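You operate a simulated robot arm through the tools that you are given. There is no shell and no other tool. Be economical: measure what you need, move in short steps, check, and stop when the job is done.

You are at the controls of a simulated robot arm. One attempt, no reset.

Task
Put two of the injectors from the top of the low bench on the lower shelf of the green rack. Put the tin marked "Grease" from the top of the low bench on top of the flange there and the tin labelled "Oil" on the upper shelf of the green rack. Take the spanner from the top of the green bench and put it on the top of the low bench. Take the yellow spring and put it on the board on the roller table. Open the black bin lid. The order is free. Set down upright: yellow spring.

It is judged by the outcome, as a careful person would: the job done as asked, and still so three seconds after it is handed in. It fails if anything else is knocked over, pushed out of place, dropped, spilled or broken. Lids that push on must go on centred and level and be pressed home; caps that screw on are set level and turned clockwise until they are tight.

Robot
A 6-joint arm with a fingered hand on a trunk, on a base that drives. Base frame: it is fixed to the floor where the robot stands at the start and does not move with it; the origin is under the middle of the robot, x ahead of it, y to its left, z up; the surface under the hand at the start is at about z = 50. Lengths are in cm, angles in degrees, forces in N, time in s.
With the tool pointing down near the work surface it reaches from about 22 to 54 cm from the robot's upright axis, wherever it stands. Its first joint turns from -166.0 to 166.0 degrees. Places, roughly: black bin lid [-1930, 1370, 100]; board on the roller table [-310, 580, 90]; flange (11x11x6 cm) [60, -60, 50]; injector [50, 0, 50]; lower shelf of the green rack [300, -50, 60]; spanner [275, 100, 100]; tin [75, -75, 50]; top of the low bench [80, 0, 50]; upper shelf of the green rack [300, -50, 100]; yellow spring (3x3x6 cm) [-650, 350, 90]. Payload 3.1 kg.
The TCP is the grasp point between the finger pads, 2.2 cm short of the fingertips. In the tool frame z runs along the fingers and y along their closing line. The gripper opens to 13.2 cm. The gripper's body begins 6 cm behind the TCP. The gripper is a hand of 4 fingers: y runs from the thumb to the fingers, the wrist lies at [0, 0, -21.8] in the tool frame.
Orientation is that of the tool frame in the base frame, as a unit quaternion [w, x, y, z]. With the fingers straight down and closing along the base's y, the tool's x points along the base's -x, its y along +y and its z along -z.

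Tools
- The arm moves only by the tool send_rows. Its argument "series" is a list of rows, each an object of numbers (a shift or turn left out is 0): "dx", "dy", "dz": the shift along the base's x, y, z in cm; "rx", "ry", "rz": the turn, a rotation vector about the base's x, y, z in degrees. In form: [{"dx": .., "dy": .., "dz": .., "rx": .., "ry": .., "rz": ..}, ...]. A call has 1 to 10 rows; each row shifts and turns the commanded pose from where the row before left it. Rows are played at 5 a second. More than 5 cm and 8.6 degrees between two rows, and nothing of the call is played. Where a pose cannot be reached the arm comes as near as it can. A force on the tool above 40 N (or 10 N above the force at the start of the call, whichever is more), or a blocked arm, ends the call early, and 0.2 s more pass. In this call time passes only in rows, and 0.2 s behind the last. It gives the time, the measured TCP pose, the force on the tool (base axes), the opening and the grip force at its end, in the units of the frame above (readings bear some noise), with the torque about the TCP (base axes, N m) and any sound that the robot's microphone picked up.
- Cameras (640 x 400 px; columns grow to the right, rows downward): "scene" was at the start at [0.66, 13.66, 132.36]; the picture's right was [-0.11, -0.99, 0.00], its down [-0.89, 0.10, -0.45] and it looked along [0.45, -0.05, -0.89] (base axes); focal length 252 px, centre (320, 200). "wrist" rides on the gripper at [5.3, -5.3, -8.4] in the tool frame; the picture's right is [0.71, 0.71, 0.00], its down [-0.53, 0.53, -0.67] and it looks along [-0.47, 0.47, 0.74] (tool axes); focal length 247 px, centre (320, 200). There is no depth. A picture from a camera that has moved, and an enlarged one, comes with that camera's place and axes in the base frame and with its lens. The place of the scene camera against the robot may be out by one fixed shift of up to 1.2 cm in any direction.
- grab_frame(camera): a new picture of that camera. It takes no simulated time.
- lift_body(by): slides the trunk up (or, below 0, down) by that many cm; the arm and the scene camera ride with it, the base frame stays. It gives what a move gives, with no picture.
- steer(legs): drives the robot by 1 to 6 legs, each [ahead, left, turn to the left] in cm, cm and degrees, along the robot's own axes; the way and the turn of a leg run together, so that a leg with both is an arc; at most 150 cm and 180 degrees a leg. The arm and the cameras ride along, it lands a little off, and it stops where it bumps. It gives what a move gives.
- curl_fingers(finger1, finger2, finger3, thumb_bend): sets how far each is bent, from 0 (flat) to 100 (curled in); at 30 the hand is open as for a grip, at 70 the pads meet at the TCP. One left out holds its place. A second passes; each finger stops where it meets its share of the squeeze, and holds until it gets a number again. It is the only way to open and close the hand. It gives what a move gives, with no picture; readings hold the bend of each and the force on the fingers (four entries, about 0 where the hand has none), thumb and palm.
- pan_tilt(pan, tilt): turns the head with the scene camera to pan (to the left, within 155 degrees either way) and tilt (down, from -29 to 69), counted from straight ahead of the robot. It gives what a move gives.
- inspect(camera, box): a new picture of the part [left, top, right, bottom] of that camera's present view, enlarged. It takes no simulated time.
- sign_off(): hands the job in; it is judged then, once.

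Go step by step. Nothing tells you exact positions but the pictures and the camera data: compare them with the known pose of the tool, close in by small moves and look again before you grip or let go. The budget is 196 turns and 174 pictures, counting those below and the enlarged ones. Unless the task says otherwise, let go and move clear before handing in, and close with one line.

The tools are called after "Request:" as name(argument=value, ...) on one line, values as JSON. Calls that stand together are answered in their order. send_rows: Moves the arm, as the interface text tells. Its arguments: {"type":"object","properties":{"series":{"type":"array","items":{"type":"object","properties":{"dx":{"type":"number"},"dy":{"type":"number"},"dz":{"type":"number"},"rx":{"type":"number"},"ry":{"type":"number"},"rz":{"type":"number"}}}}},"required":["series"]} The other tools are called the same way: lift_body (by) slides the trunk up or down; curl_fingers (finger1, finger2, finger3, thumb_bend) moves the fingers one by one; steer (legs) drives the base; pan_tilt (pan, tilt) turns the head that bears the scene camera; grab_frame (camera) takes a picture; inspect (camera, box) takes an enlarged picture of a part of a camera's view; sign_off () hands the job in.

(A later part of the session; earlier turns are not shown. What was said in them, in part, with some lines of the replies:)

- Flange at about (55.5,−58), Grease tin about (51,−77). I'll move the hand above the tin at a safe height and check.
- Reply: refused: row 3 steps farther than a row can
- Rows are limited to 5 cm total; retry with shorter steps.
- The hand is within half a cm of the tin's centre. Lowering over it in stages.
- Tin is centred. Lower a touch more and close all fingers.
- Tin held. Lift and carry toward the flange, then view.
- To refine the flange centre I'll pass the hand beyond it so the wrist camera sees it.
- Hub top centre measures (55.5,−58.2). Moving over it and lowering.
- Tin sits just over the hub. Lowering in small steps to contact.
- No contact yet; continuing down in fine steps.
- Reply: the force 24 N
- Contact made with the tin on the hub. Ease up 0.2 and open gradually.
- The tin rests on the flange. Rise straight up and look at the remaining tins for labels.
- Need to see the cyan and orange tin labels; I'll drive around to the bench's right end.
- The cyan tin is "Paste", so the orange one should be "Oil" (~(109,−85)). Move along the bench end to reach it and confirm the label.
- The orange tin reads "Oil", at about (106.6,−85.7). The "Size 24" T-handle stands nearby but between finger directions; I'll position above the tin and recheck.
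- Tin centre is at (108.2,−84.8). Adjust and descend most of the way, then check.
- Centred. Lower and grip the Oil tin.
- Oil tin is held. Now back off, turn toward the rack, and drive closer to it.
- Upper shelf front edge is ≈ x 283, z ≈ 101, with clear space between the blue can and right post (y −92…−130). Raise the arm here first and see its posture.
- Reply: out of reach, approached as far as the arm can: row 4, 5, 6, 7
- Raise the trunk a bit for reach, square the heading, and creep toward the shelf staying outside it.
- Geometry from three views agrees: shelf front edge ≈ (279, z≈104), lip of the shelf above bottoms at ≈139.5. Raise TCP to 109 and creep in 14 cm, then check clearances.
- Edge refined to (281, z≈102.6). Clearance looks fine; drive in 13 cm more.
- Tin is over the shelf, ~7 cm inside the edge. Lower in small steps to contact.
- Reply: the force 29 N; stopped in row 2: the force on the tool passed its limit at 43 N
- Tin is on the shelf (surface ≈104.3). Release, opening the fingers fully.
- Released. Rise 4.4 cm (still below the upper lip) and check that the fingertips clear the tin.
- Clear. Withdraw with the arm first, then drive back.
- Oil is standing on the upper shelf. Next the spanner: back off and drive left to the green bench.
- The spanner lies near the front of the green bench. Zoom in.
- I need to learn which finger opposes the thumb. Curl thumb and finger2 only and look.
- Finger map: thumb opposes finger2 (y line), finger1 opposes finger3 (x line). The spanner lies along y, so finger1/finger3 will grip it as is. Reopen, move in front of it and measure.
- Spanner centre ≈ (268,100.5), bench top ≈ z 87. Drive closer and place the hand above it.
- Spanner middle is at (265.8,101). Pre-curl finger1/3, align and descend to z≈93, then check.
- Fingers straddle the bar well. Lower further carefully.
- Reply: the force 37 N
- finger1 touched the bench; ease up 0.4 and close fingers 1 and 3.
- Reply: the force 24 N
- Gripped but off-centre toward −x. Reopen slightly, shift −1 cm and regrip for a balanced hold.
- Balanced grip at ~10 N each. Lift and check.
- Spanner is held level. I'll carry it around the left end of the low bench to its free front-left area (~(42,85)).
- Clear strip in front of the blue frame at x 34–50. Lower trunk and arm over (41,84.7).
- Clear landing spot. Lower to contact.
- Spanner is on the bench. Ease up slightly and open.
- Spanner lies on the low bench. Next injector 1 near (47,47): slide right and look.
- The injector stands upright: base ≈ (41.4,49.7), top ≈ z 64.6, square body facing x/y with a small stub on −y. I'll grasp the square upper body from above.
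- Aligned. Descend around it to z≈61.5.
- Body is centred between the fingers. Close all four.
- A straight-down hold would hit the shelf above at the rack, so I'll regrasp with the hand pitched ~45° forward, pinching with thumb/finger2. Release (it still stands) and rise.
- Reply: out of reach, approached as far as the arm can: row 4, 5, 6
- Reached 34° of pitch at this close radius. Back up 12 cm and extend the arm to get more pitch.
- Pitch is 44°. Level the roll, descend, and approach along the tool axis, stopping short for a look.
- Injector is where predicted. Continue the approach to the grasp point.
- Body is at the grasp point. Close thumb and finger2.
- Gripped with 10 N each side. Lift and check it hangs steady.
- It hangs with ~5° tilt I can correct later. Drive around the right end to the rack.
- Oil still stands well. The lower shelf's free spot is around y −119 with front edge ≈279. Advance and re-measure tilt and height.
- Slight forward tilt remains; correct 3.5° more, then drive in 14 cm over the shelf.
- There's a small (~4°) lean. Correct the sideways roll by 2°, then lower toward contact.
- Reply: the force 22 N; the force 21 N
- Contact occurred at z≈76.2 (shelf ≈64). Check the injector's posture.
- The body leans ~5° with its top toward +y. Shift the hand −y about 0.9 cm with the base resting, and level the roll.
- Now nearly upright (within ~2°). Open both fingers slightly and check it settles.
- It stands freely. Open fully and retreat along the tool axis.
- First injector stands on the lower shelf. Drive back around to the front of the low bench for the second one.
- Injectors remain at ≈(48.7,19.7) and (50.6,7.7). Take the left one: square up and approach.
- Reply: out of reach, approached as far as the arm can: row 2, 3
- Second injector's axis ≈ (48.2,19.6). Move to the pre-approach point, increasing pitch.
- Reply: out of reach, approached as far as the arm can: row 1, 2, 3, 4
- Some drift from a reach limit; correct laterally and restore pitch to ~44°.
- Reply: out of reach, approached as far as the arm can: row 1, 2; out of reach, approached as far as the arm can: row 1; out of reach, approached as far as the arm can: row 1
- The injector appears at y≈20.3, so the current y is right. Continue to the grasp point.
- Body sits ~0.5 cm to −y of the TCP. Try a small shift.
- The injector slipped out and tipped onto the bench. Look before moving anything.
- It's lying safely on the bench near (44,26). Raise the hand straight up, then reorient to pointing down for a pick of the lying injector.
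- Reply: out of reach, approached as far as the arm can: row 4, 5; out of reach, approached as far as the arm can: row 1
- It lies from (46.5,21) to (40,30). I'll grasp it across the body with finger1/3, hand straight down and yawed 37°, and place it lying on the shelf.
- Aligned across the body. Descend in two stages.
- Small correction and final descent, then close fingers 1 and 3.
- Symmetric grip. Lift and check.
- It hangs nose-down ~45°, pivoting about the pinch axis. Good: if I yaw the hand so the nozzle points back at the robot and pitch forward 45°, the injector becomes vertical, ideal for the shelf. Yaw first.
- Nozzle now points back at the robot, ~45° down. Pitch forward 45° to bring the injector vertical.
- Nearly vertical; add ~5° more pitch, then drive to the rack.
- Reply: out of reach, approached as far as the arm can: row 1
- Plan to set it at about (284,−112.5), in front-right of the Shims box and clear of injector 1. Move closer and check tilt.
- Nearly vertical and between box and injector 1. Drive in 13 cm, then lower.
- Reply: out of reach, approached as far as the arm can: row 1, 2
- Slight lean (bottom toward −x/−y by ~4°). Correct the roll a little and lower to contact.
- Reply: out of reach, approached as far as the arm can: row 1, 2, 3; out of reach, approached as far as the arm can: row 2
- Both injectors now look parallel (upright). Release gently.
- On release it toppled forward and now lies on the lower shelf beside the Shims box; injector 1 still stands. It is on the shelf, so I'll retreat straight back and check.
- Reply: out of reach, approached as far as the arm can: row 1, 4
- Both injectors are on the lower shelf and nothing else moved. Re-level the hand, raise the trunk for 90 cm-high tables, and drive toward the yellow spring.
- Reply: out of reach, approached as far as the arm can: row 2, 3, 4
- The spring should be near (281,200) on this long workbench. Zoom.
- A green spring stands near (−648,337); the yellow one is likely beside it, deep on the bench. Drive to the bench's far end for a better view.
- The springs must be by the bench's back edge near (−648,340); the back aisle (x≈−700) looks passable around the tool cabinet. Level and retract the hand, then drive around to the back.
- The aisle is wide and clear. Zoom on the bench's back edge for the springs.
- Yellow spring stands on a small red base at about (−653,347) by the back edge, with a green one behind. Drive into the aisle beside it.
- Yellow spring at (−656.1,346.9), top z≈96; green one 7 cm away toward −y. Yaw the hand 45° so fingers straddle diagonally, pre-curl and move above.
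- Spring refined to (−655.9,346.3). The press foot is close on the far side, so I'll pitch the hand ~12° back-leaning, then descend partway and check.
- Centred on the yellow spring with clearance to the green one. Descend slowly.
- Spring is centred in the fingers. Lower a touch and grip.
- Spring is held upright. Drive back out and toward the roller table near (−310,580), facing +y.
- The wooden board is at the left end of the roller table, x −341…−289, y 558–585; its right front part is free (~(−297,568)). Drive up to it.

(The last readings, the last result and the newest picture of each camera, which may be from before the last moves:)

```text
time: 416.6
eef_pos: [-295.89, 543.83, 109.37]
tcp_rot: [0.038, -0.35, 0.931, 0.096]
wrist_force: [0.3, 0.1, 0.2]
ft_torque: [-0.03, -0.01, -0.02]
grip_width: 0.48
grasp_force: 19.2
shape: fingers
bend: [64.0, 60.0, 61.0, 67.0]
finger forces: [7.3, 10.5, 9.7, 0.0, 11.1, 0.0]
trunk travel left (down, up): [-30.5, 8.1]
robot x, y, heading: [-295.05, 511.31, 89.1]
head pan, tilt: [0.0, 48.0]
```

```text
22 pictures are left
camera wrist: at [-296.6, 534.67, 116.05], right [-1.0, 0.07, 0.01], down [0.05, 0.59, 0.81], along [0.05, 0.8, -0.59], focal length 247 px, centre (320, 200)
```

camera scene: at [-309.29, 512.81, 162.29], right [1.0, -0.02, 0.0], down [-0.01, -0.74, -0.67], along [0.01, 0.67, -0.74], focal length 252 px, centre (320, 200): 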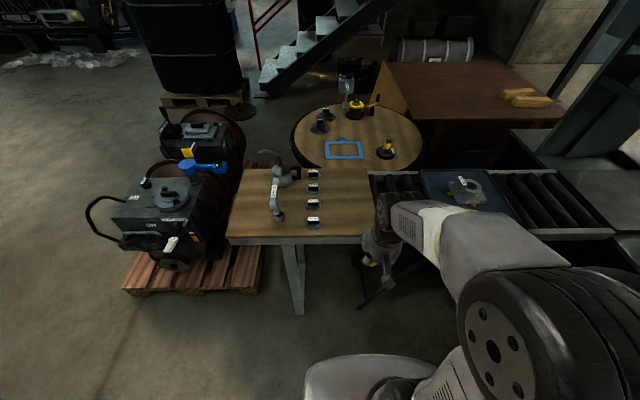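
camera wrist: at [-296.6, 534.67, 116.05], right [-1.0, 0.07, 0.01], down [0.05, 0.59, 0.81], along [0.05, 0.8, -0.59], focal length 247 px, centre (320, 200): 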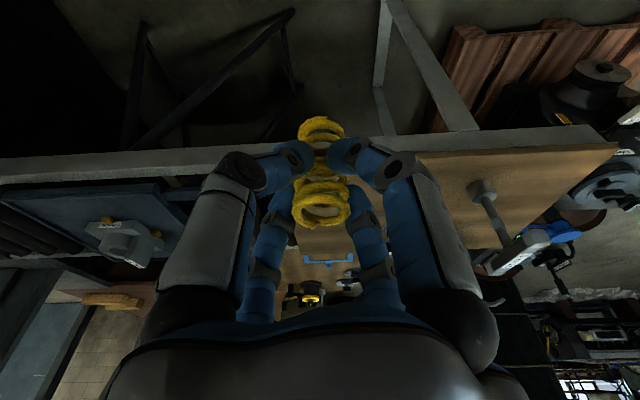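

Free board area is x −306…−293; I'll target (−300.5,568). Approach and lower above it.

Request:
steer(legs=[[11, 4.6, 0]])

Request:
send_rows(series=[{"dy": 4, "dz": -1}, {"dy": 4, "dz": -1}, {"dy": 4, "dz": -2}, {"dz": -2}])

Request:
grab_frame(camera="scene")

Request:
grab_frame(camera="wrist")

```text
time: 417.9
eef_pos: [-300.43, 555.0, 109.33]
tcp_rot: [0.038, -0.35, 0.931, 0.095]
wrist_force: [0.6, -0.2, -0.8]
ft_torque: [-0.02, 0.0, 0.02]
grip_width: 0.48
grasp_force: 19.8
shape: fingers
bend: [64.0, 60.0, 61.0, 67.0]
finger forces: [7.4, 10.4, 9.7, 0.1, 11.1, 0.0]
trunk travel left (down, up): [-30.5, 8.1]
robot x, y, heading: [-299.41, 522.34, 89.0]
head pan, tilt: [0.0, 48.0]
```

```text
time: 418.9
eef_pos: [-300.53, 567.09, 103.21]
tcp_rot: [0.038, -0.35, 0.931, 0.096]
wrist_force: [0.0, -0.5, -0.1]
ft_torque: [0.03, -0.02, 0.0]
grip_width: 0.47
grasp_force: 19.7
shape: fingers
bend: [64.0, 60.0, 61.0, 67.0]
finger forces: [7.4, 10.5, 9.8, 0.0, 11.2, 0.0]
trunk travel left (down, up): [-30.5, 8.1]
robot x, y, heading: [-299.51, 522.34, 88.8]
head pan, tilt: [0.0, 48.0]
```

```text
21 pictures are left
camera scene: at [-313.76, 523.92, 162.28], right [1.0, -0.02, 0.0], down [-0.01, -0.74, -0.67], along [0.01, 0.67, -0.74], focal length 252 px, centre (320, 200)
```

scene: 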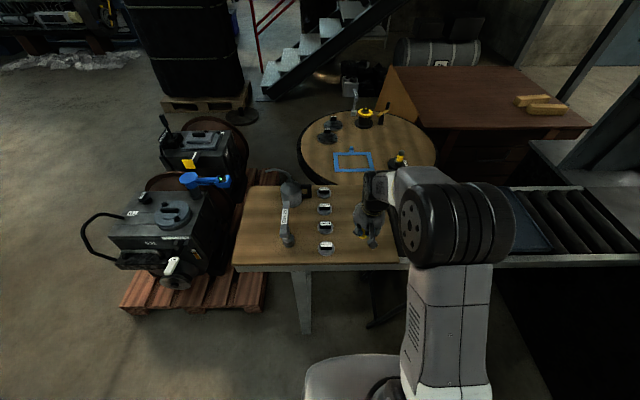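

```text
20 pictures are left
camera wrist: at [-301.12, 557.94, 109.99], right [-1.0, 0.07, 0.01], down [0.05, 0.59, 0.81], along [0.05, 0.81, -0.59], focal length 247 px, centre (320, 200)
```

wrist: 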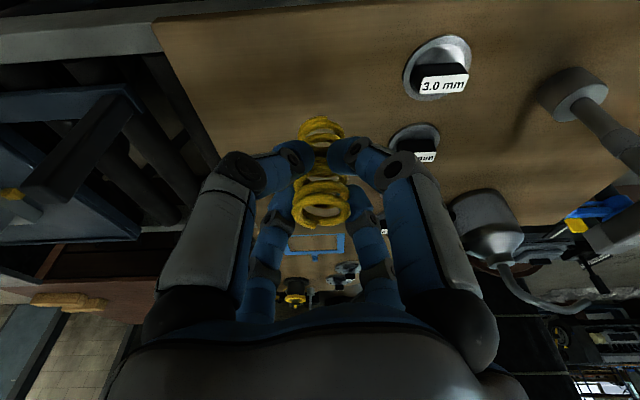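

Well placed. Lower toward the board, finishing in small steps.

Request:
send_rows(series=[{"dz": -2.5}, {"dz": -2}, {"dz": -1}])

Request:
send_rows(series=[{"dz": -0.5}, {"dz": -0.5}])

Request:
send_rows(series=[{"dz": -0.4}, {"dz": -0.3}])

```text
time: 419.7
eef_pos: [-300.54, 566.96, 97.67]
tcp_rot: [0.038, -0.35, 0.931, 0.096]
wrist_force: [-0.8, -0.5, -1.0]
ft_torque: [-0.03, 0.0, 0.02]
grip_width: 0.44
grasp_force: 19.7
shape: fingers
bend: [64.0, 60.0, 61.0, 68.0]
finger forces: [7.4, 10.5, 10.0, 0.0, 11.1, 0.0]
trunk travel left (down, up): [-30.5, 8.1]
robot x, y, heading: [-299.65, 522.45, 88.9]
head pan, tilt: [0.0, 48.0]
```

```text
time: 420.3
eef_pos: [-300.44, 567.06, 96.73]
tcp_rot: [0.038, -0.351, 0.931, 0.095]
wrist_force: [0.3, -0.2, -1.0]
ft_torque: [0.01, 0.04, -0.02]
grip_width: 0.45
grasp_force: 19.8
shape: fingers
bend: [64.0, 60.0, 61.0, 68.0]
finger forces: [7.3, 10.5, 9.8, 0.0, 11.0, 0.1]
trunk travel left (down, up): [-30.5, 8.1]
robot x, y, heading: [-299.39, 522.33, 88.9]
head pan, tilt: [0.0, 48.0]
```

```text
time: 420.9
eef_pos: [-300.56, 567.02, 96.0]
tcp_rot: [0.038, -0.35, 0.931, 0.096]
wrist_force: [0.3, 0.5, 0.1]
ft_torque: [0.01, -0.02, -0.01]
grip_width: 0.48
grasp_force: 19.2
shape: fingers
bend: [64.0, 60.0, 61.0, 68.0]
finger forces: [7.4, 10.5, 9.9, 0.0, 11.1, 0.1]
trunk travel left (down, up): [-30.5, 8.1]
robot x, y, heading: [-299.36, 522.56, 89.1]
head pan, tilt: [0.0, 48.0]
```

Request:
send_rows(series=[{"dz": -0.4}, {"dz": -0.3}])

Request:
send_rows(series=[{"dz": -0.3}, {"dz": -0.3}])

Request:
grab_frame(camera="wrist")

```text
time: 421.5
eef_pos: [-300.42, 566.99, 95.2]
tcp_rot: [0.038, -0.35, 0.931, 0.096]
wrist_force: [-0.1, 1.2, -0.2]
ft_torque: [-0.01, -0.01, 0.01]
grip_width: 0.44
grasp_force: 19.6
shape: fingers
bend: [64.0, 60.0, 61.0, 68.0]
finger forces: [7.4, 10.6, 10.0, 0.0, 11.2, 0.2]
trunk travel left (down, up): [-30.5, 8.1]
robot x, y, heading: [-298.96, 522.21, 88.7]
head pan, tilt: [0.0, 48.0]
```

```text
time: 422.1
eef_pos: [-300.38, 567.0, 94.84]
tcp_rot: [0.038, -0.351, 0.931, 0.095]
wrist_force: [-0.8, 0.1, -1.3]
ft_torque: [-0.03, 0.02, -0.01]
grip_width: 0.42
grasp_force: 19.8
shape: fingers
bend: [64.0, 60.0, 61.0, 68.0]
finger forces: [7.4, 10.5, 9.8, 0.1, 11.1, 0.0]
trunk travel left (down, up): [-30.5, 8.1]
robot x, y, heading: [-299.56, 522.21, 89.0]
head pan, tilt: [0.0, 48.0]
```

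```text
19 pictures are left
camera wrist: at [-301.07, 557.88, 101.53], right [-1.0, 0.07, 0.01], down [0.05, 0.59, 0.81], along [0.05, 0.8, -0.59], focal length 247 px, centre (320, 200)
```

wrist: 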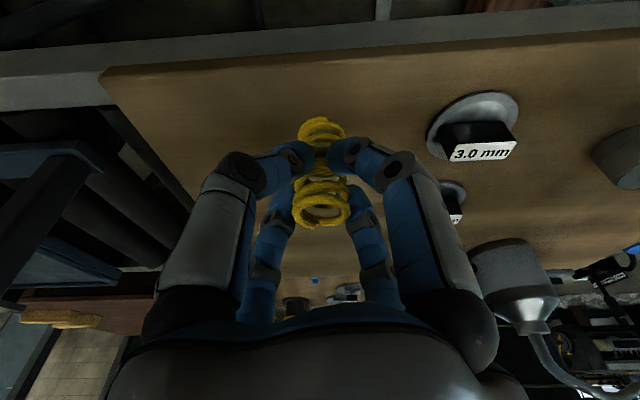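

Request:
send_rows(series=[{"dz": -0.3}, {"dz": -0.3}])

Request:
send_rows(series=[{"dz": -0.3}, {"dz": -0.2}])

Request:
send_rows(series=[{"dz": -0.2}, {"dz": -0.2}])

```text
time: 422.7
eef_pos: [-300.49, 567.07, 94.08]
tcp_rot: [0.039, -0.35, 0.931, 0.096]
wrist_force: [0.3, -0.5, 0.0]
ft_torque: [-0.03, -0.02, -0.01]
grip_width: 0.45
grasp_force: 19.4
shape: fingers
bend: [64.0, 60.0, 61.0, 68.0]
finger forces: [7.5, 10.5, 9.9, 0.0, 11.1, 0.1]
trunk travel left (down, up): [-30.5, 8.1]
robot x, y, heading: [-299.32, 522.37, 89.1]
head pan, tilt: [0.0, 48.0]
```

```text
time: 423.3
eef_pos: [-300.35, 566.98, 93.52]
tcp_rot: [0.038, -0.35, 0.931, 0.096]
wrist_force: [-0.2, 0.3, -0.4]
ft_torque: [0.03, 0.02, 0.0]
grip_width: 0.43
grasp_force: 19.7
shape: fingers
bend: [64.0, 60.0, 61.0, 68.0]
finger forces: [7.4, 10.5, 9.9, 0.0, 11.2, 0.0]
trunk travel left (down, up): [-30.5, 8.1]
robot x, y, heading: [-299.1, 522.26, 88.9]
head pan, tilt: [0.0, 48.0]
```

```text
time: 423.9
eef_pos: [-300.33, 566.96, 93.23]
tcp_rot: [0.038, -0.35, 0.931, 0.095]
wrist_force: [-0.4, -0.5, 0.0]
ft_torque: [-0.03, 0.01, -0.02]
grip_width: 0.44
grasp_force: 18.8
shape: fingers
bend: [64.0, 60.0, 61.0, 68.0]
finger forces: [7.4, 10.7, 9.9, 0.0, 11.0, 0.1]
trunk travel left (down, up): [-30.5, 8.1]
robot x, y, heading: [-299.05, 522.38, 88.9]
head pan, tilt: [0.0, 48.0]
```

Board surface estimates nearer z≈84–85, so there's more to go. Continue in moderate steps.

Request:
send_rows(series=[{"dz": -0.5}, {"dz": -0.5}, {"dz": -0.5}])

Request:
send_rows(series=[{"dz": -0.3}, {"dz": -0.3}])

Request:
grab_frame(camera="wrist")

```text
time: 424.7
eef_pos: [-300.42, 566.98, 91.9]
tcp_rot: [0.04, -0.349, 0.931, 0.099]
wrist_force: [-0.7, -3.9, 19.3]
ft_torque: [0.15, 0.0, 0.02]
grip_width: 0.38
grasp_force: 22.4
shape: fingers
bend: [63.0, 60.0, 61.0, 67.0]
finger forces: [9.6, 11.1, 10.2, 0.0, 14.5, 0.0]
trunk travel left (down, up): [-30.5, 8.1]
robot x, y, heading: [-299.44, 522.29, 89.1]
head pan, tilt: [0.0, 48.0]
```

```text
time: 425.3
eef_pos: [-300.37, 566.79, 91.33]
tcp_rot: [0.039, -0.35, 0.931, 0.1]
wrist_force: [1.9, -2.4, 35.4]
ft_torque: [0.26, -0.04, 0.01]
grip_width: 0.06
grasp_force: 25.5
shape: fingers
bend: [73.0, 59.0, 61.0, 73.0]
finger forces: [10.7, 12.2, 10.9, 0.1, 17.2, 0.0]
trunk travel left (down, up): [-30.5, 8.1]
robot x, y, heading: [-299.32, 522.38, 88.9]
head pan, tilt: [0.0, 48.0]
```

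```text
18 pictures are left
camera wrist: at [-301.0, 557.58, 98.11], right [-1.0, 0.07, 0.01], down [0.05, 0.58, 0.81], along [0.05, 0.81, -0.59], focal length 247 px, centre (320, 200)
```

wrist: 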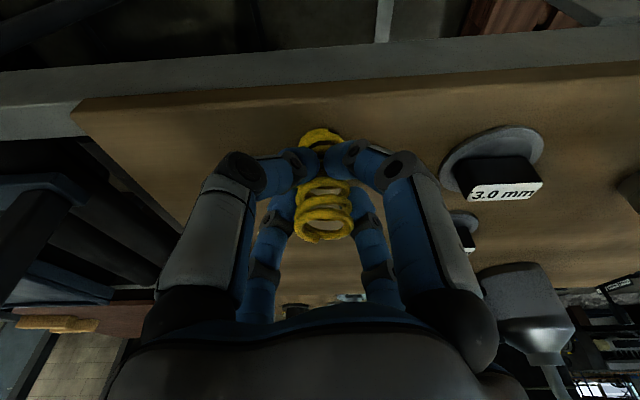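

Spring is on the board. Relieve force slightly, then open gradually.

Request:
send_rows(series=[{"dz": 0.4}])

Request:
curl_fingers(finger1=52, finger2=50, finger3=50, thumb_bend=54)

Request:
curl_fingers(finger1=42, finger2=42, finger3=42, thumb_bend=42)

Request:
grab_frame(camera="wrist")

```text
time: 425.7
eef_pos: [-300.43, 566.77, 91.41]
tcp_rot: [0.038, -0.35, 0.931, 0.096]
wrist_force: [2.8, 0.4, 18.9]
ft_torque: [0.15, -0.08, -0.02]
grip_width: 0.09
grasp_force: 22.5
shape: fingers
bend: [73.0, 59.0, 61.0, 66.0]
finger forces: [8.3, 11.6, 10.7, 0.0, 14.0, 0.1]
trunk travel left (down, up): [-30.5, 8.1]
robot x, y, heading: [-299.24, 522.16, 89.3]
head pan, tilt: [0.0, 48.0]
```

```text
time: 426.7
eef_pos: [-300.43, 566.86, 91.48]
tcp_rot: [0.038, -0.35, 0.931, 0.096]
wrist_force: [-0.4, 0.1, 0.3]
ft_torque: [0.01, 0.0, 0.02]
grip_width: 3.32
grasp_force: 0.1
shape: fingers
bend: [52.0, 50.0, 50.0, 54.0]
finger forces: [0.0, 0.1, 0.0, 0.1, 0.1, 0.0]
trunk travel left (down, up): [-30.5, 8.1]
robot x, y, heading: [-299.16, 522.04, 89.1]
head pan, tilt: [0.0, 48.0]
```

```text
time: 427.7
eef_pos: [-300.49, 566.94, 91.44]
tcp_rot: [0.038, -0.35, 0.931, 0.095]
wrist_force: [0.1, 0.3, 0.2]
ft_torque: [0.01, -0.01, 0.0]
grip_width: 5.96
grasp_force: 0.1
shape: fingers
bend: [42.0, 42.0, 42.0, 42.0]
finger forces: [0.0, 0.0, 0.0, 0.1, 0.0, 0.0]
trunk travel left (down, up): [-30.5, 8.1]
robot x, y, heading: [-299.1, 522.49, 89.1]
head pan, tilt: [0.0, 48.0]
```

```text
17 pictures are left
camera wrist: at [-301.07, 557.8, 98.28], right [-1.0, 0.07, 0.01], down [0.05, 0.59, 0.81], along [0.05, 0.8, -0.59], focal length 247 px, centre (320, 200)
```

wrist: 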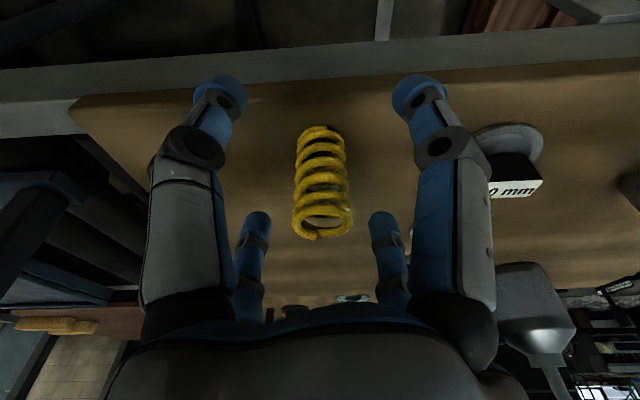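

Spring stands upright. Retreat along the tool axis, back off, and head for the bin.

Request:
send_rows(series=[{"dz": 2, "dy": -0.4}, {"dz": 4, "dy": -0.8}, {"dz": 4, "dy": -0.8}, {"dz": 4, "dy": -0.8}, {"dz": 2, "dy": -4}, {"dy": -4.5}])

Request:
steer(legs=[[-80, 0, 0], [0, 100, 0], [80, 60, 0]])

Request:
pan_tilt(pan=60, tilt=8)

Request:
grab_frame(camera="scene")

```text
time: 429.1
eef_pos: [-300.33, 555.61, 107.69]
tcp_rot: [0.038, -0.349, 0.931, 0.095]
wrist_force: [0.3, 0.3, -0.3]
ft_torque: [-0.02, 0.01, 0.0]
grip_width: 5.94
grasp_force: 0.0
shape: fingers
bend: [42.0, 42.0, 42.0, 42.0]
finger forces: [0.0, 0.0, 0.0, 0.0, 0.0, 0.0]
trunk travel left (down, up): [-30.5, 8.1]
robot x, y, heading: [-299.33, 522.6, 88.9]
head pan, tilt: [0.0, 48.0]
```

```text
time: 442.8
eef_pos: [-459.6, 557.93, 107.74]
tcp_rot: [0.038, -0.352, 0.93, 0.096]
wrist_force: [-0.5, 0.5, 0.2]
ft_torque: [0.01, 0.0, 0.01]
grip_width: 5.95
grasp_force: 0.1
shape: fingers
bend: [42.0, 42.0, 42.0, 42.0]
finger forces: [0.1, 0.0, 0.0, 0.0, 0.0, 0.0]
trunk travel left (down, up): [-30.5, 8.1]
robot x, y, heading: [-458.29, 524.55, 89.5]
head pan, tilt: [0.0, 48.0]
```

```text
time: 444.1
eef_pos: [-459.59, 557.87, 107.67]
tcp_rot: [0.037, -0.353, 0.93, 0.096]
wrist_force: [0.1, 0.4, -0.1]
ft_torque: [0.03, -0.02, 0.02]
grip_width: 5.96
grasp_force: 0.1
shape: fingers
bend: [42.0, 42.0, 42.0, 42.0]
finger forces: [0.0, 0.0, 0.0, 0.0, 0.0, 0.0]
trunk travel left (down, up): [-30.5, 8.1]
robot x, y, heading: [-458.19, 524.77, 89.3]
head pan, tilt: [60.0, 8.0]
```

```text
16 pictures are left
camera scene: at [-480.81, 522.94, 168.51], right [0.51, 0.86, 0.0], down [0.12, -0.07, -0.99], along [-0.85, 0.51, -0.14], focal length 252 px, centre (320, 200)
```

scene: 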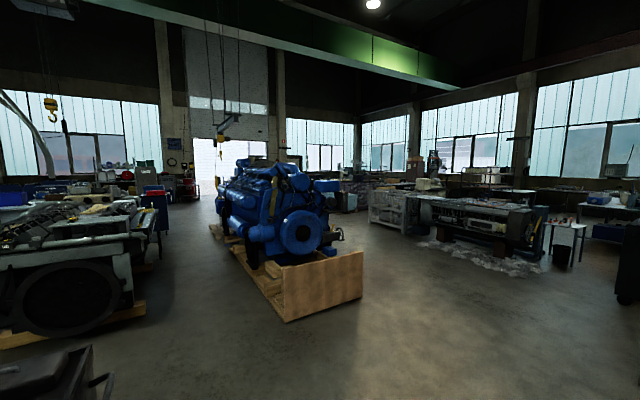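

The bin is ~17 m off, beyond the blue engine. Drive through the corridor at y≈860 between the engine crate and grey machine.

Request:
steer(legs=[[110, 90, 0], [110, 90, 0], [110, 90, 0], [0, 150, 0], [0, 150, 0], [0, 140, 0]])

Request:
pan_tilt(pan=60, tilt=8)

Request:
grab_frame(camera="scene")

```text
time: 481.1
eef_pos: [-1059.3, 887.05, 107.54]
tcp_rot: [0.036, -0.365, 0.925, 0.095]
wrist_force: [0.1, 1.1, 0.3]
ft_torque: [-0.02, -0.01, -0.02]
grip_width: 5.94
grasp_force: 0.0
shape: fingers
bend: [42.0, 42.0, 42.0, 42.0]
finger forces: [0.0, 0.0, 0.0, 0.0, 0.1, 0.1]
trunk travel left (down, up): [-30.5, 8.1]
robot x, y, heading: [-1056.73, 853.4, 90.5]
head pan, tilt: [60.0, 8.0]
stopped in leg 6: the robot was blocked; the commanded pose is now the measured one
```

```text
time: 481.7
eef_pos: [-1058.75, 886.84, 107.61]
tcp_rot: [0.036, -0.364, 0.926, 0.096]
wrist_force: [0.5, -0.3, 0.5]
ft_torque: [-0.01, 0.04, 0.0]
grip_width: 5.95
grasp_force: 0.0
shape: fingers
bend: [42.0, 42.0, 42.0, 42.0]
finger forces: [0.0, 0.0, 0.0, 0.0, 0.0, 0.1]
trunk travel left (down, up): [-30.5, 8.1]
robot x, y, heading: [-1056.86, 853.41, 90.9]
head pan, tilt: [60.0, 8.0]
```

```text
15 pictures are left
camera scene: at [-1079.09, 851.37, 168.53], right [0.49, 0.87, 0.0], down [0.12, -0.07, -0.99], along [-0.86, 0.48, -0.14], focal length 252 px, centre (320, 200)
```

scene: 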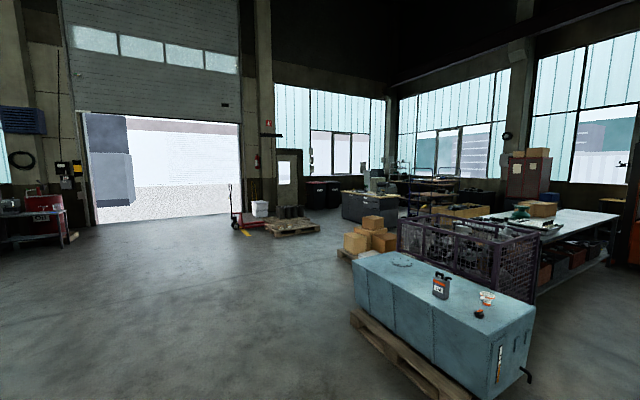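

Blocked by something at my left. Look down-left before moving.

Request:
pan_tilt(pan=88, tilt=50)

Request:
grab_frame(camera="scene")

```text
time: 482.8
eef_pos: [-1058.93, 886.76, 107.71]
tcp_rot: [0.037, -0.364, 0.926, 0.096]
wrist_force: [0.1, 0.1, 0.4]
ft_torque: [-0.01, -0.03, 0.02]
grip_width: 5.97
grasp_force: 0.0
shape: fingers
bend: [42.0, 42.0, 42.0, 42.0]
finger forces: [0.0, 0.0, 0.0, 0.0, 0.0, 0.0]
trunk travel left (down, up): [-30.5, 8.1]
robot x, y, heading: [-1056.99, 853.58, 91.0]
head pan, tilt: [88.0, 50.0]
```

```text
14 pictures are left
camera scene: at [-1078.75, 846.92, 162.02], right [0.02, 1.0, 0.0], down [0.77, -0.02, -0.64], along [-0.64, 0.01, -0.77], focal length 252 px, centre (320, 200)
```

scene: 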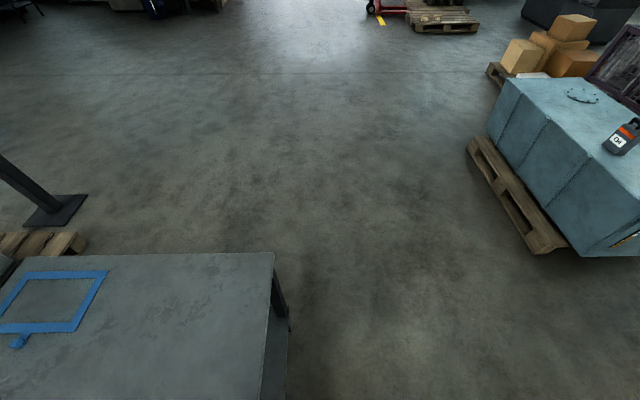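

A table corner stopped me (left unmoved). Shift forward to y≈918, then continue left through the corridor.

Request:
steer(legs=[[65, -3, -1], [0, 145, 0], [0, 145, 0], [0, 140, 0]])

Request:
pan_tilt(pan=50, tilt=14)

Request:
grab_frame(camera="scene")

```text
time: 506.4
eef_pos: [-1478.92, 965.33, 107.74]
tcp_rot: [0.04, -0.332, 0.938, 0.095]
wrist_force: [-0.1, -0.3, -0.1]
ft_torque: [0.01, 0.0, -0.05]
grip_width: 5.96
grasp_force: 0.0
shape: fingers
bend: [42.0, 42.0, 42.0, 42.0]
finger forces: [0.0, 0.0, 0.0, 0.0, 0.0, 0.1]
trunk travel left (down, up): [-30.5, 8.1]
robot x, y, heading: [-1478.81, 931.74, 87.0]
head pan, tilt: [88.0, 50.0]
```

```text
time: 507.4
eef_pos: [-1478.79, 965.19, 107.8]
tcp_rot: [0.04, -0.332, 0.938, 0.095]
wrist_force: [-0.4, -0.8, -0.3]
ft_torque: [-0.02, -0.02, 0.02]
grip_width: 6.0
grasp_force: 0.0
shape: fingers
bend: [42.0, 42.0, 42.0, 42.0]
finger forces: [0.0, 0.1, 0.0, 0.0, 0.1, 0.0]
trunk travel left (down, up): [-30.5, 8.1]
robot x, y, heading: [-1479.22, 931.73, 86.9]
head pan, tilt: [50.0, 14.0]
```

```text
13 pictures are left
camera scene: at [-1500.58, 932.59, 167.54], right [0.68, 0.73, 0.0], down [0.18, -0.17, -0.97], along [-0.71, 0.66, -0.24], focal length 252 px, centre (320, 200)
```

scene: 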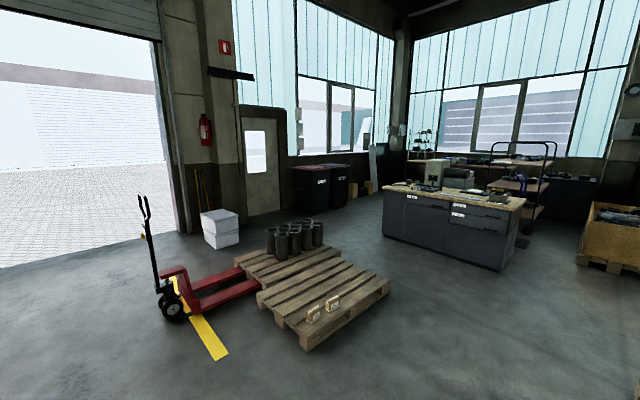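

The right black bin stands at ≈(−1920,1380). I'll go between the pallets and the desk (gap around y≈1240); first to (−1562,1235).

Request:
steer(legs=[[0, 0, 3], [78, 83, 0], [112, 0, 0], [110, 0, 0]])

```text
time: 524.3
eef_pos: [-1560.81, 1267.58, 107.72]
tcp_rot: [0.037, -0.356, 0.929, 0.096]
wrist_force: [0.1, 0.1, 0.9]
ft_torque: [-0.01, 0.0, 0.02]
grip_width: 5.96
grasp_force: 0.1
shape: fingers
bend: [42.0, 42.0, 42.0, 42.0]
finger forces: [0.0, 0.0, 0.2, 0.1, 0.0, 0.1]
trunk travel left (down, up): [-30.5, 8.1]
robot x, y, heading: [-1559.51, 1234.4, 89.7]
head pan, tilt: [50.0, 14.0]
```

Good position. Turn to face −x and look.

Request:
steer(legs=[[0, 0, 90]])

Request:
pan_tilt(pan=-5, tilt=22)

Request:
grab_frame(camera="scene")

```text
time: 528.6
eef_pos: [-1592.85, 1232.14, 107.77]
tcp_rot: [0.042, 0.912, -0.397, -0.094]
wrist_force: [0.9, 0.8, -0.2]
ft_torque: [0.0, -0.01, 0.04]
grip_width: 5.96
grasp_force: 0.1
shape: fingers
bend: [42.0, 42.0, 42.0, 42.0]
finger forces: [0.0, 0.0, 0.0, 0.1, 0.1, 0.0]
trunk travel left (down, up): [-30.5, 8.1]
robot x, y, heading: [-1559.62, 1234.09, -179.5]
head pan, tilt: [50.0, 14.0]
```

```text
time: 529.8
eef_pos: [-1592.89, 1232.05, 107.78]
tcp_rot: [0.041, 0.912, -0.397, -0.093]
wrist_force: [0.1, -0.6, -1.1]
ft_torque: [-0.01, 0.02, -0.01]
grip_width: 5.96
grasp_force: 0.0
shape: fingers
bend: [42.0, 42.0, 42.0, 42.0]
finger forces: [0.0, 0.1, 0.1, 0.0, 0.0, 0.0]
trunk travel left (down, up): [-30.5, 8.1]
robot x, y, heading: [-1559.26, 1233.77, -179.0]
head pan, tilt: [-5.0, 22.0]
```

```text
12 pictures are left
camera scene: at [-1562.07, 1219.64, 166.24], right [0.07, 1.0, 0.0], down [0.37, -0.03, -0.93], along [-0.92, 0.07, -0.37], focal length 252 px, centre (320, 200)
```

scene: 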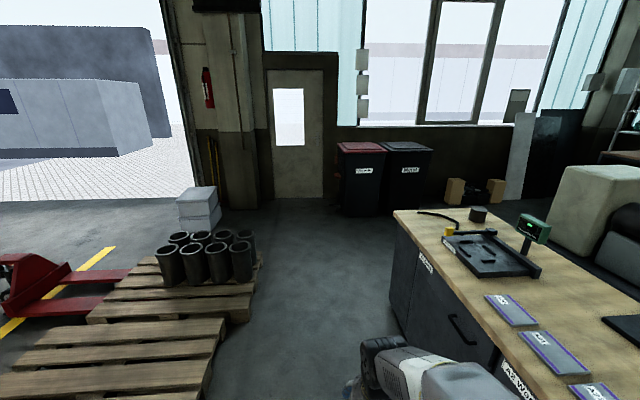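

The corridor is ~130 cm wide; the right bin (black lid) front is at x≈−1913, y 1339–1406, top z≈96. Drive through and face it.

Request:
steer(legs=[[0, 0, -1], [130, 8, 0], [125, 0, 0], [0, -75, 0], [0, -74, 0]])

Request:
pan_tilt(pan=0, tilt=35)

Request:
grab_frame(camera="scene")

```text
time: 549.9
eef_pos: [-1851.39, 1370.9, 107.61]
tcp_rot: [0.043, 0.914, -0.393, -0.094]
wrist_force: [0.2, 0.6, -0.3]
ft_torque: [-0.04, 0.01, -0.01]
grip_width: 5.95
grasp_force: 0.0
shape: fingers
bend: [42.0, 42.0, 42.0, 42.0]
finger forces: [0.1, 0.1, 0.0, 0.0, 0.0, 0.0]
trunk travel left (down, up): [-30.5, 8.1]
robot x, y, heading: [-1818.11, 1373.61, -178.8]
head pan, tilt: [-5.0, 22.0]
```

```text
time: 550.6
eef_pos: [-1851.33, 1371.0, 107.77]
tcp_rot: [0.043, 0.914, -0.392, -0.093]
wrist_force: [0.1, -1.2, 0.1]
ft_torque: [0.01, -0.01, 0.02]
grip_width: 5.95
grasp_force: 0.0
shape: fingers
bend: [42.0, 42.0, 42.0, 42.0]
finger forces: [0.0, 0.0, 0.0, 0.1, 0.1, 0.0]
trunk travel left (down, up): [-30.5, 8.1]
robot x, y, heading: [-1818.16, 1373.67, -178.8]
head pan, tilt: [0.0, 35.0]
```

```text
11 pictures are left
camera scene: at [-1820.06, 1358.1, 164.19], right [-0.03, 1.0, 0.0], down [0.57, 0.01, -0.82], along [-0.82, -0.02, -0.57], focal length 252 px, centre (320, 200)
```

scene: 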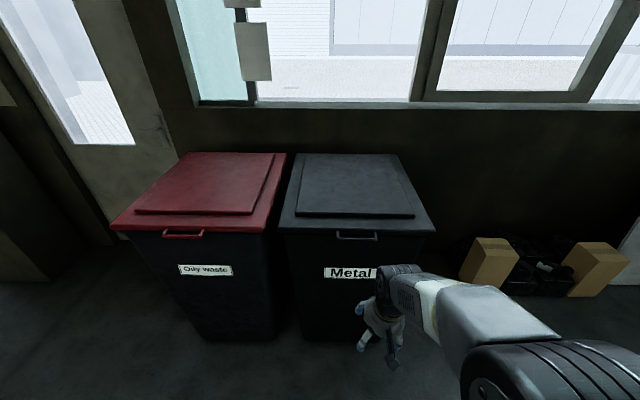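

The right bin "Metal" has the black lid with a front handle near (−1895,1371,94), hinge near x −1963. Zoom on the handle.

Request:
inspect(camera="scene", box=[270, 190, 450, 300])

```text
3.56 times, centred on (360, 245) of scene
camera zoom: at [-1820.06, 1358.1, 164.19], right [-0.03, 1.0, 0.0], down [0.57, 0.01, -0.82], along [-0.82, -0.02, -0.57], focal length 896 px, centre (178, 40)
```

zoom: 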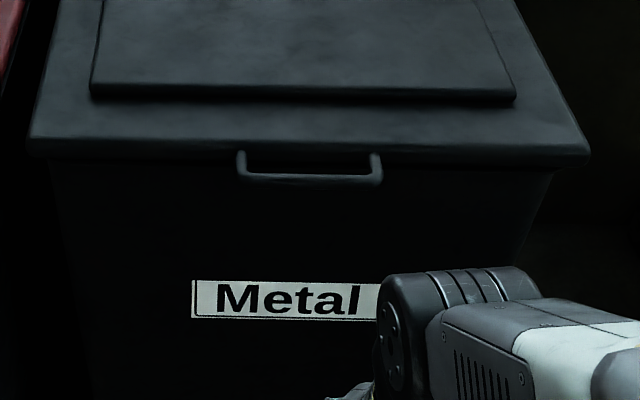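

I'll lift the lid from under the handle with a closed hand pointing forward. Lower the trunk, close the fingers, and pitch the hand toward horizontal.

Request:
curl_fingers(finger1=70, finger2=70, finger3=70, thumb_bend=70)

Request:
lift_body(by=-28)

Request:
send_rows(series=[{"ry": 7.5, "dx": -2.5}, {"ry": 7.5, "dx": -2.5}, {"ry": 7.5, "dx": -2.5}, {"ry": 7.5, "dx": -2.5}, {"ry": 7.5, "dx": -2.5}, {"ry": 7.5, "dx": -2.5}, {"ry": 7.5, "dx": -2.5}, {"ry": 7.5, "dx": -2.5}, {"ry": 7.5, "dx": -2}])

```text
time: 551.6
eef_pos: [-1851.48, 1370.92, 107.71]
tcp_rot: [0.042, 0.914, -0.393, -0.093]
wrist_force: [0.3, 0.2, -0.1]
ft_torque: [0.0, -0.01, 0.0]
grip_width: 0.0
grasp_force: 0.1
shape: fingers
bend: [69.0, 69.0, 69.0, 69.0]
finger forces: [0.0, 0.0, 0.0, 0.1, 0.0, 0.1]
trunk travel left (down, up): [-30.5, 8.1]
robot x, y, heading: [-1818.21, 1373.2, -178.5]
head pan, tilt: [0.0, 35.0]
```

```text
time: 554.5
eef_pos: [-1851.41, 1370.91, 79.77]
tcp_rot: [0.043, 0.914, -0.392, -0.094]
wrist_force: [-0.4, -0.1, 0.0]
ft_torque: [0.0, 0.03, 0.03]
grip_width: 0.0
grasp_force: 0.2
shape: fingers
bend: [69.0, 69.0, 69.0, 69.0]
finger forces: [0.0, 0.1, 0.1, 0.0, 0.0, 0.0]
trunk travel left (down, up): [-2.5, 36.1]
robot x, y, heading: [-1818.31, 1372.89, -178.4]
head pan, tilt: [0.0, 35.0]
```

```text
time: 556.5
eef_pos: [-1870.09, 1370.16, 80.09]
tcp_rot: [0.197, 0.75, -0.341, -0.531]
wrist_force: [0.6, 0.6, 0.1]
ft_torque: [-0.02, -0.02, 0.0]
grip_width: 0.0
grasp_force: 0.0
shape: fingers
bend: [69.0, 69.0, 69.0, 69.0]
finger forces: [0.0, 0.0, 0.0, 0.0, 0.0, 0.0]
out of reach, approached as far as the arm can: row 4, 5, 8, 9
trunk travel left (down, up): [-2.5, 36.1]
robot x, y, heading: [-1818.33, 1373.33, -178.5]
head pan, tilt: [0.0, 35.0]
```

Hand is now 21° below horizontal. Continue to horizontal while extending.

Request:
send_rows(series=[{"dx": -3, "dz": 0.5, "ry": 4}, {"dx": -3, "dz": 0.5, "ry": 5}, {"dx": -2, "ry": 6}, {"ry": 6}])

Request:
grab_frame(camera="scene")

```text
time: 557.5
eef_pos: [-1877.93, 1367.83, 81.05]
tcp_rot: [-0.256, -0.641, 0.301, 0.658]
wrist_force: [-0.2, 0.7, 0.2]
ft_torque: [-0.01, -0.03, 0.01]
grip_width: 0.0
grasp_force: 0.0
shape: fingers
bend: [69.0, 69.0, 69.0, 69.0]
finger forces: [0.0, 0.1, 0.1, 0.0, 0.1, 0.1]
out of reach, approached as far as the arm can: row 1, 2, 3, 4
trunk travel left (down, up): [-2.5, 36.1]
robot x, y, heading: [-1818.18, 1373.69, -178.7]
head pan, tilt: [0.0, 35.0]
```

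```text
9 pictures are left
camera scene: at [-1820.08, 1358.1, 136.16], right [-0.03, 1.0, 0.0], down [0.57, 0.01, -0.82], along [-0.82, -0.02, -0.57], focal length 252 px, centre (320, 200)
```

scene: 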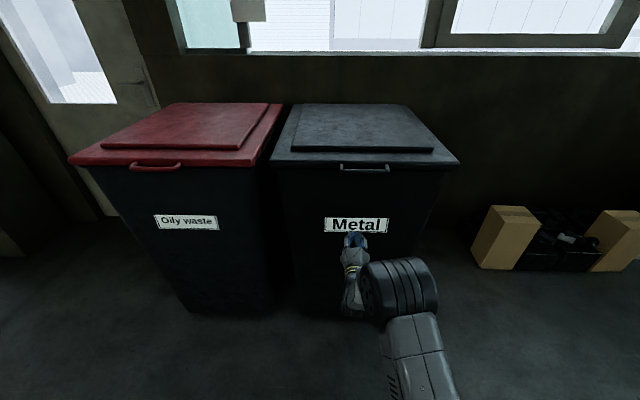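

Hand is horizontal. Two views give the handle at (−1889,1370,z≈100). Drive forward 13 cm to get under it, then raise with the trunk.

Request:
steer(legs=[[12.5, 0, 0]])

Request:
lift_body(by=12)

Request:
grab_frame(camera="scene")

```text
time: 558.7
eef_pos: [-1890.2, 1367.73, 81.12]
tcp_rot: [-0.254, -0.641, 0.303, 0.659]
wrist_force: [-0.7, 0.7, 0.9]
ft_torque: [0.01, -0.04, 0.03]
grip_width: 0.0
grasp_force: 0.0
shape: fingers
bend: [69.0, 69.0, 69.0, 69.0]
finger forces: [0.0, 0.1, 0.1, 0.1, 0.1, 0.0]
trunk travel left (down, up): [-2.5, 36.1]
robot x, y, heading: [-1830.24, 1373.23, -178.6]
head pan, tilt: [0.0, 35.0]
```

```text
time: 560.2
eef_pos: [-1890.24, 1367.73, 93.27]
tcp_rot: [-0.255, -0.64, 0.302, 0.659]
wrist_force: [0.1, 0.5, 0.7]
ft_torque: [0.0, 0.0, 0.01]
grip_width: 0.0
grasp_force: 0.0
shape: fingers
bend: [69.0, 69.0, 69.0, 69.0]
finger forces: [0.1, 0.0, 0.0, 0.0, 0.0, 0.0]
trunk travel left (down, up): [-14.5, 24.1]
robot x, y, heading: [-1830.22, 1372.83, -178.5]
head pan, tilt: [0.0, 35.0]
```

```text
8 pictures are left
camera scene: at [-1832.34, 1357.81, 148.26], right [-0.02, 1.0, 0.0], down [0.57, 0.01, -0.82], along [-0.82, -0.02, -0.57], focal length 252 px, centre (320, 200)
```

scene: 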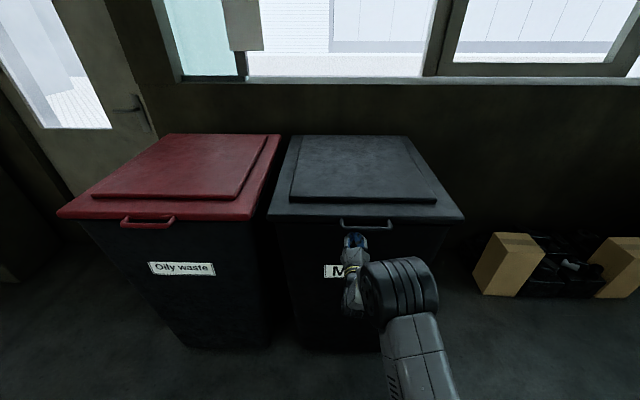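

Fingertips are right below the handle. Nudge forward 2 cm (force-watched), then lift.

Request:
send_rows(series=[{"dx": -1}, {"dx": -1}])

Request:
lift_body(by=6)

Request:
lift_body(by=5)

```text
time: 560.8
eef_pos: [-1890.92, 1367.47, 93.18]
tcp_rot: [-0.254, -0.642, 0.302, 0.658]
wrist_force: [32.0, -0.6, 7.7]
ft_torque: [-0.03, 0.31, 0.04]
grip_width: 0.0
grasp_force: 20.6
shape: fingers
bend: [71.0, 71.0, 72.0, 70.0]
finger forces: [13.2, 12.6, 16.1, 0.1, 0.1, 0.1]
trunk travel left (down, up): [-14.5, 24.1]
robot x, y, heading: [-1830.46, 1372.87, -178.6]
head pan, tilt: [0.0, 35.0]
stopped in row 2: the force on the tool passed its limit at 52 N (the readings are from after the stop); the commanded pose is now the measured one
```

```text
time: 561.3
eef_pos: [-1890.81, 1367.6, 93.74]
tcp_rot: [0.248, 0.651, -0.305, -0.649]
wrist_force: [16.4, 0.1, 2.8]
ft_torque: [0.02, 0.14, 0.03]
grip_width: 0.01
grasp_force: 10.8
shape: fingers
bend: [71.0, 71.0, 71.0, 69.0]
finger forces: [10.2, 0.0, 11.0, 0.0, 0.0, 0.1]
trunk travel left (down, up): [-16.1, 22.5]
robot x, y, heading: [-1829.88, 1372.99, -178.6]
head pan, tilt: [0.0, 35.0]
stopped: the force on the tool passed its limit at 47 N (the readings are from after the stop); the commanded pose is now the measured one
```

```text
time: 562.2
eef_pos: [-1890.69, 1367.62, 98.64]
tcp_rot: [0.248, 0.651, -0.306, -0.649]
wrist_force: [32.9, -0.2, -10.2]
ft_torque: [-0.03, -0.41, -0.15]
grip_width: 0.01
grasp_force: 19.8
shape: fingers
bend: [71.0, 69.0, 69.0, 70.0]
finger forces: [12.3, 1.7, 0.1, 0.0, 26.3, 0.1]
trunk travel left (down, up): [-21.1, 17.5]
robot x, y, heading: [-1829.95, 1373.25, -178.8]
head pan, tilt: [0.0, 35.0]
```

Tips touch the bin front; ease back 0.8 cm and keep lifting.

Request:
send_rows(series=[{"dx": 0.5}])

Request:
lift_body(by=4)

Request:
grab_frame(camera="scene")

```text
time: 562.6
eef_pos: [-1890.71, 1367.62, 98.67]
tcp_rot: [-0.25, -0.649, 0.306, 0.651]
wrist_force: [9.4, -0.6, -6.6]
ft_torque: [0.07, -0.13, -0.04]
grip_width: 0.03
grasp_force: 9.3
shape: fingers
bend: [71.0, 69.0, 69.0, 70.0]
finger forces: [6.1, 3.0, 0.0, 0.0, 8.9, 0.0]
trunk travel left (down, up): [-21.1, 17.5]
robot x, y, heading: [-1829.97, 1373.08, -178.7]
head pan, tilt: [0.0, 35.0]
```

```text
time: 563.4
eef_pos: [-1890.66, 1367.71, 102.47]
tcp_rot: [0.248, 0.65, -0.306, -0.649]
wrist_force: [-0.4, 0.0, -1.7]
ft_torque: [0.0, 0.03, 0.0]
grip_width: 0.01
grasp_force: 1.1
shape: fingers
bend: [69.0, 69.0, 69.0, 69.0]
finger forces: [0.0, 1.7, 0.0, 0.1, 0.0, 0.0]
trunk travel left (down, up): [-25.1, 13.5]
robot x, y, heading: [-1830.23, 1373.04, -178.5]
head pan, tilt: [0.0, 35.0]
```

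```text
7 pictures are left
camera scene: at [-1832.26, 1357.81, 158.74], right [-0.02, 1.0, 0.0], down [0.57, 0.01, -0.82], along [-0.82, -0.02, -0.57], focal length 252 px, centre (320, 200)
```

scene: 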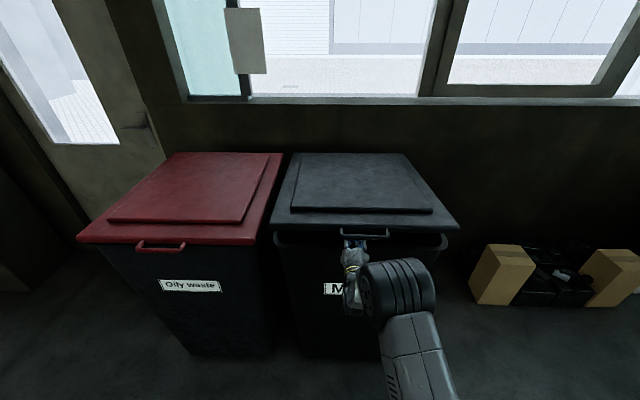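

The lid front is lifting. Alternate raising and advancing so the hand goes deeper under the lid.

Request:
lift_body(by=5)

Request:
steer(legs=[[6, 0, 0]])

Request:
lift_body(by=8)

Request:
steer(legs=[[8, 0, 0]])

Request:
grab_frame(camera="scene")

```text
time: 564.3
eef_pos: [-1890.77, 1367.59, 107.62]
tcp_rot: [0.249, 0.651, -0.306, -0.649]
wrist_force: [0.5, 0.3, -0.6]
ft_torque: [0.04, 0.05, 0.0]
grip_width: 0.02
grasp_force: 0.5
shape: fingers
bend: [69.0, 69.0, 69.0, 69.0]
finger forces: [0.0, 1.7, 0.1, 0.0, 0.1, 0.0]
trunk travel left (down, up): [-30.1, 8.5]
robot x, y, heading: [-1830.24, 1372.98, -178.9]
head pan, tilt: [0.0, 35.0]
```

```text
time: 565.3
eef_pos: [-1896.8, 1367.34, 107.51]
tcp_rot: [0.249, 0.651, -0.305, -0.649]
wrist_force: [0.5, -0.5, -1.3]
ft_torque: [0.05, 0.05, 0.0]
grip_width: 0.0
grasp_force: 0.9
shape: fingers
bend: [69.0, 69.0, 69.0, 69.0]
finger forces: [0.1, 1.8, 0.0, 0.0, 0.0, 0.0]
trunk travel left (down, up): [-30.1, 8.5]
robot x, y, heading: [-1836.14, 1372.75, -178.6]
head pan, tilt: [0.0, 35.0]
```

```text
time: 566.5
eef_pos: [-1896.74, 1367.46, 115.58]
tcp_rot: [0.25, 0.651, -0.305, -0.649]
wrist_force: [0.6, 0.8, -1.7]
ft_torque: [0.03, 0.07, 0.0]
grip_width: 0.0
grasp_force: 0.9
shape: fingers
bend: [69.0, 69.0, 69.0, 69.0]
finger forces: [0.0, 1.4, 0.0, 0.1, 0.1, 0.0]
trunk travel left (down, up): [-38.1, 0.5]
robot x, y, heading: [-1835.64, 1373.06, -178.8]
head pan, tilt: [0.0, 35.0]
```

```text
time: 567.5
eef_pos: [-1904.89, 1367.29, 115.48]
tcp_rot: [0.249, 0.651, -0.306, -0.649]
wrist_force: [0.3, 0.5, -1.0]
ft_torque: [-0.01, 0.05, 0.0]
grip_width: 0.0
grasp_force: 0.4
shape: fingers
bend: [69.0, 69.0, 69.0, 69.0]
finger forces: [0.0, 1.5, 0.1, 0.0, 0.0, 0.0]
trunk travel left (down, up): [-38.1, 0.5]
robot x, y, heading: [-1844.37, 1373.05, -178.7]
head pan, tilt: [0.0, 35.0]
```

```text
6 pictures are left
camera scene: at [-1846.41, 1357.46, 171.75], right [-0.03, 1.0, 0.0], down [0.57, 0.01, -0.82], along [-0.82, -0.02, -0.57], focal length 252 px, centre (320, 200)
```

scene: 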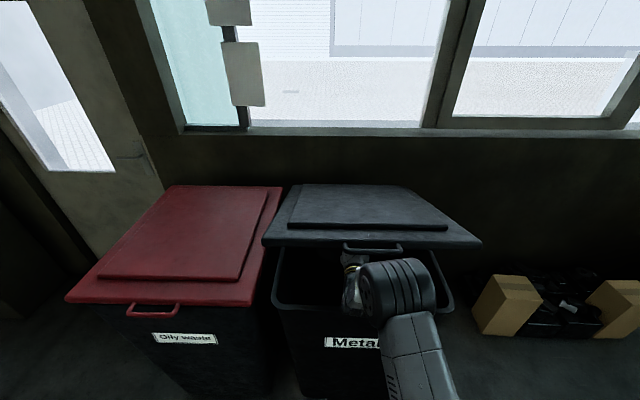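

Lid is opening. Trunk is at its top, so raise with the arm now.

Request:
send_rows(series=[{"dz": 4}, {"dz": 4}, {"dz": 4}, {"dz": 4}, {"dz": 4}, {"dz": 4}])

Request:
steer(legs=[[10, 0, 0]])

```text
time: 568.9
eef_pos: [-1904.63, 1367.45, 139.79]
tcp_rot: [0.25, 0.65, -0.304, -0.65]
wrist_force: [1.3, -0.5, -1.6]
ft_torque: [0.0, 0.04, 0.01]
grip_width: 0.03
grasp_force: 1.0
shape: fingers
bend: [69.0, 69.0, 69.0, 69.0]
finger forces: [0.0, 1.7, 0.1, 0.1, 0.0, 0.0]
trunk travel left (down, up): [-38.1, 0.5]
robot x, y, heading: [-1844.17, 1372.82, -178.3]
head pan, tilt: [0.0, 35.0]
```

```text
time: 570.1
eef_pos: [-1915.11, 1366.89, 139.72]
tcp_rot: [0.25, 0.651, -0.305, -0.648]
wrist_force: [2.5, 0.1, -1.2]
ft_torque: [0.01, 0.03, 0.0]
grip_width: 0.01
grasp_force: 3.0
shape: fingers
bend: [69.0, 69.0, 69.0, 69.0]
finger forces: [0.0, 3.1, 2.6, 0.1, 0.1, 0.0]
trunk travel left (down, up): [-38.1, 0.5]
robot x, y, heading: [-1854.5, 1373.03, -178.6]
head pan, tilt: [0.0, 35.0]
```

Lid ~40° open. Keep raising and pushing forward.

Request:
send_rows(series=[{"dz": 4}, {"dz": 4}, {"dz": 3, "dx": -1}, {"dz": 3, "dx": -2}, {"dx": -3}])

Request:
steer(legs=[[10, 0, 0]])

Request:
grab_frame(camera="scene")

```text
time: 571.3
eef_pos: [-1921.36, 1367.0, 153.62]
tcp_rot: [0.25, 0.651, -0.305, -0.649]
wrist_force: [0.5, -0.6, -1.4]
ft_torque: [0.0, 0.01, -0.01]
grip_width: 0.0
grasp_force: 0.0
shape: fingers
bend: [69.0, 69.0, 69.0, 69.0]
finger forces: [0.0, 0.0, 0.0, 0.0, 0.0, 0.0]
trunk travel left (down, up): [-38.1, 0.5]
robot x, y, heading: [-1853.92, 1372.07, -178.6]
head pan, tilt: [0.0, 35.0]
```

```text
time: 572.4
eef_pos: [-1931.18, 1366.73, 153.72]
tcp_rot: [0.249, 0.651, -0.306, -0.649]
wrist_force: [0.1, 0.0, -0.2]
ft_torque: [-0.01, -0.01, 0.0]
grip_width: 0.01
grasp_force: 0.0
shape: fingers
bend: [69.0, 69.0, 69.0, 69.0]
finger forces: [0.0, 0.0, 0.1, 0.1, 0.0, 0.1]
trunk travel left (down, up): [-38.1, 0.5]
robot x, y, heading: [-1864.16, 1372.18, -178.3]
head pan, tilt: [0.0, 35.0]
```

```text
5 pictures are left
camera scene: at [-1866.49, 1356.92, 171.75], right [-0.03, 1.0, 0.0], down [0.57, 0.02, -0.82], along [-0.82, -0.02, -0.57], focal length 252 px, centre (320, 200)
```

scene: 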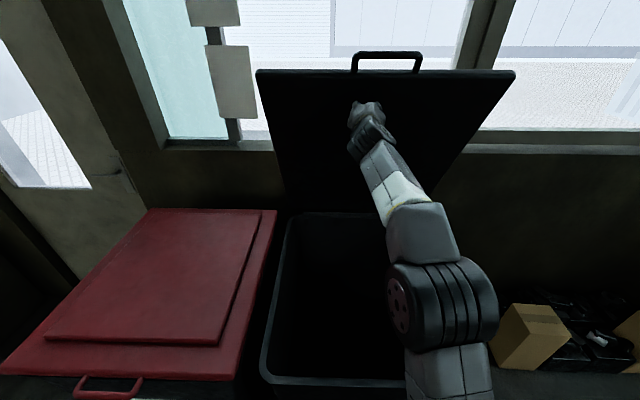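

The lid is standing open and no longer touching the hand. Withdraw and check it stays.

Request:
steer(legs=[[-50, 0, 0]])

Request:
pan_tilt(pan=0, tilt=25)

Request:
grab_frame(camera="scene")

```text
time: 575.4
eef_pos: [-1880.24, 1368.42, 153.67]
tcp_rot: [0.248, 0.65, -0.307, -0.65]
wrist_force: [0.3, 0.2, 0.2]
ft_torque: [0.0, 0.03, 0.01]
grip_width: 0.0
grasp_force: 0.2
shape: fingers
bend: [69.0, 69.0, 69.0, 69.0]
finger forces: [0.0, 0.0, 0.0, 0.0, 0.0, 0.0]
trunk travel left (down, up): [-38.1, 0.5]
robot x, y, heading: [-1813.31, 1373.49, -179.1]
head pan, tilt: [0.0, 35.0]
```

```text
time: 576.1
eef_pos: [-1880.24, 1368.5, 153.67]
tcp_rot: [-0.248, -0.649, 0.307, 0.65]
wrist_force: [-0.1, -0.1, 0.8]
ft_torque: [0.01, -0.03, -0.04]
grip_width: 0.0
grasp_force: 0.1
shape: fingers
bend: [69.0, 69.0, 69.0, 69.0]
finger forces: [0.1, 0.0, 0.0, 0.1, 0.0, 0.0]
trunk travel left (down, up): [-38.1, 0.5]
robot x, y, heading: [-1813.49, 1373.28, -179.1]
head pan, tilt: [0.0, 25.0]
```

```text
4 pictures are left
camera scene: at [-1816.11, 1358.1, 173.32], right [-0.02, 1.0, 0.0], down [0.42, 0.01, -0.91], along [-0.91, -0.02, -0.42], focal length 252 px, centre (320, 200)
```

scene: 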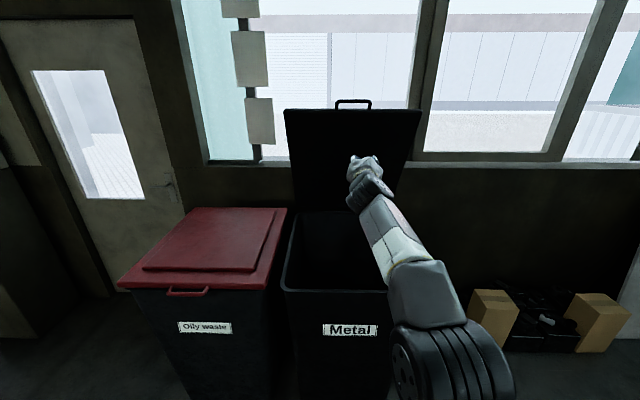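

The black lid stays open by itself, the arm is clear, and every other item has been placed. Handing in.

Request:
sign_off()

```text
The job is handed in.
```

I finished and handed in every part of the job: both injectors, both tins, the spanner, the spring (upright) and the black bin lid (open). Three slips: one injector tipped over on the low bench and toppled again on the lower shelf, where it now lies beside the Shims box, and the base bumped a table on the way to the bin.
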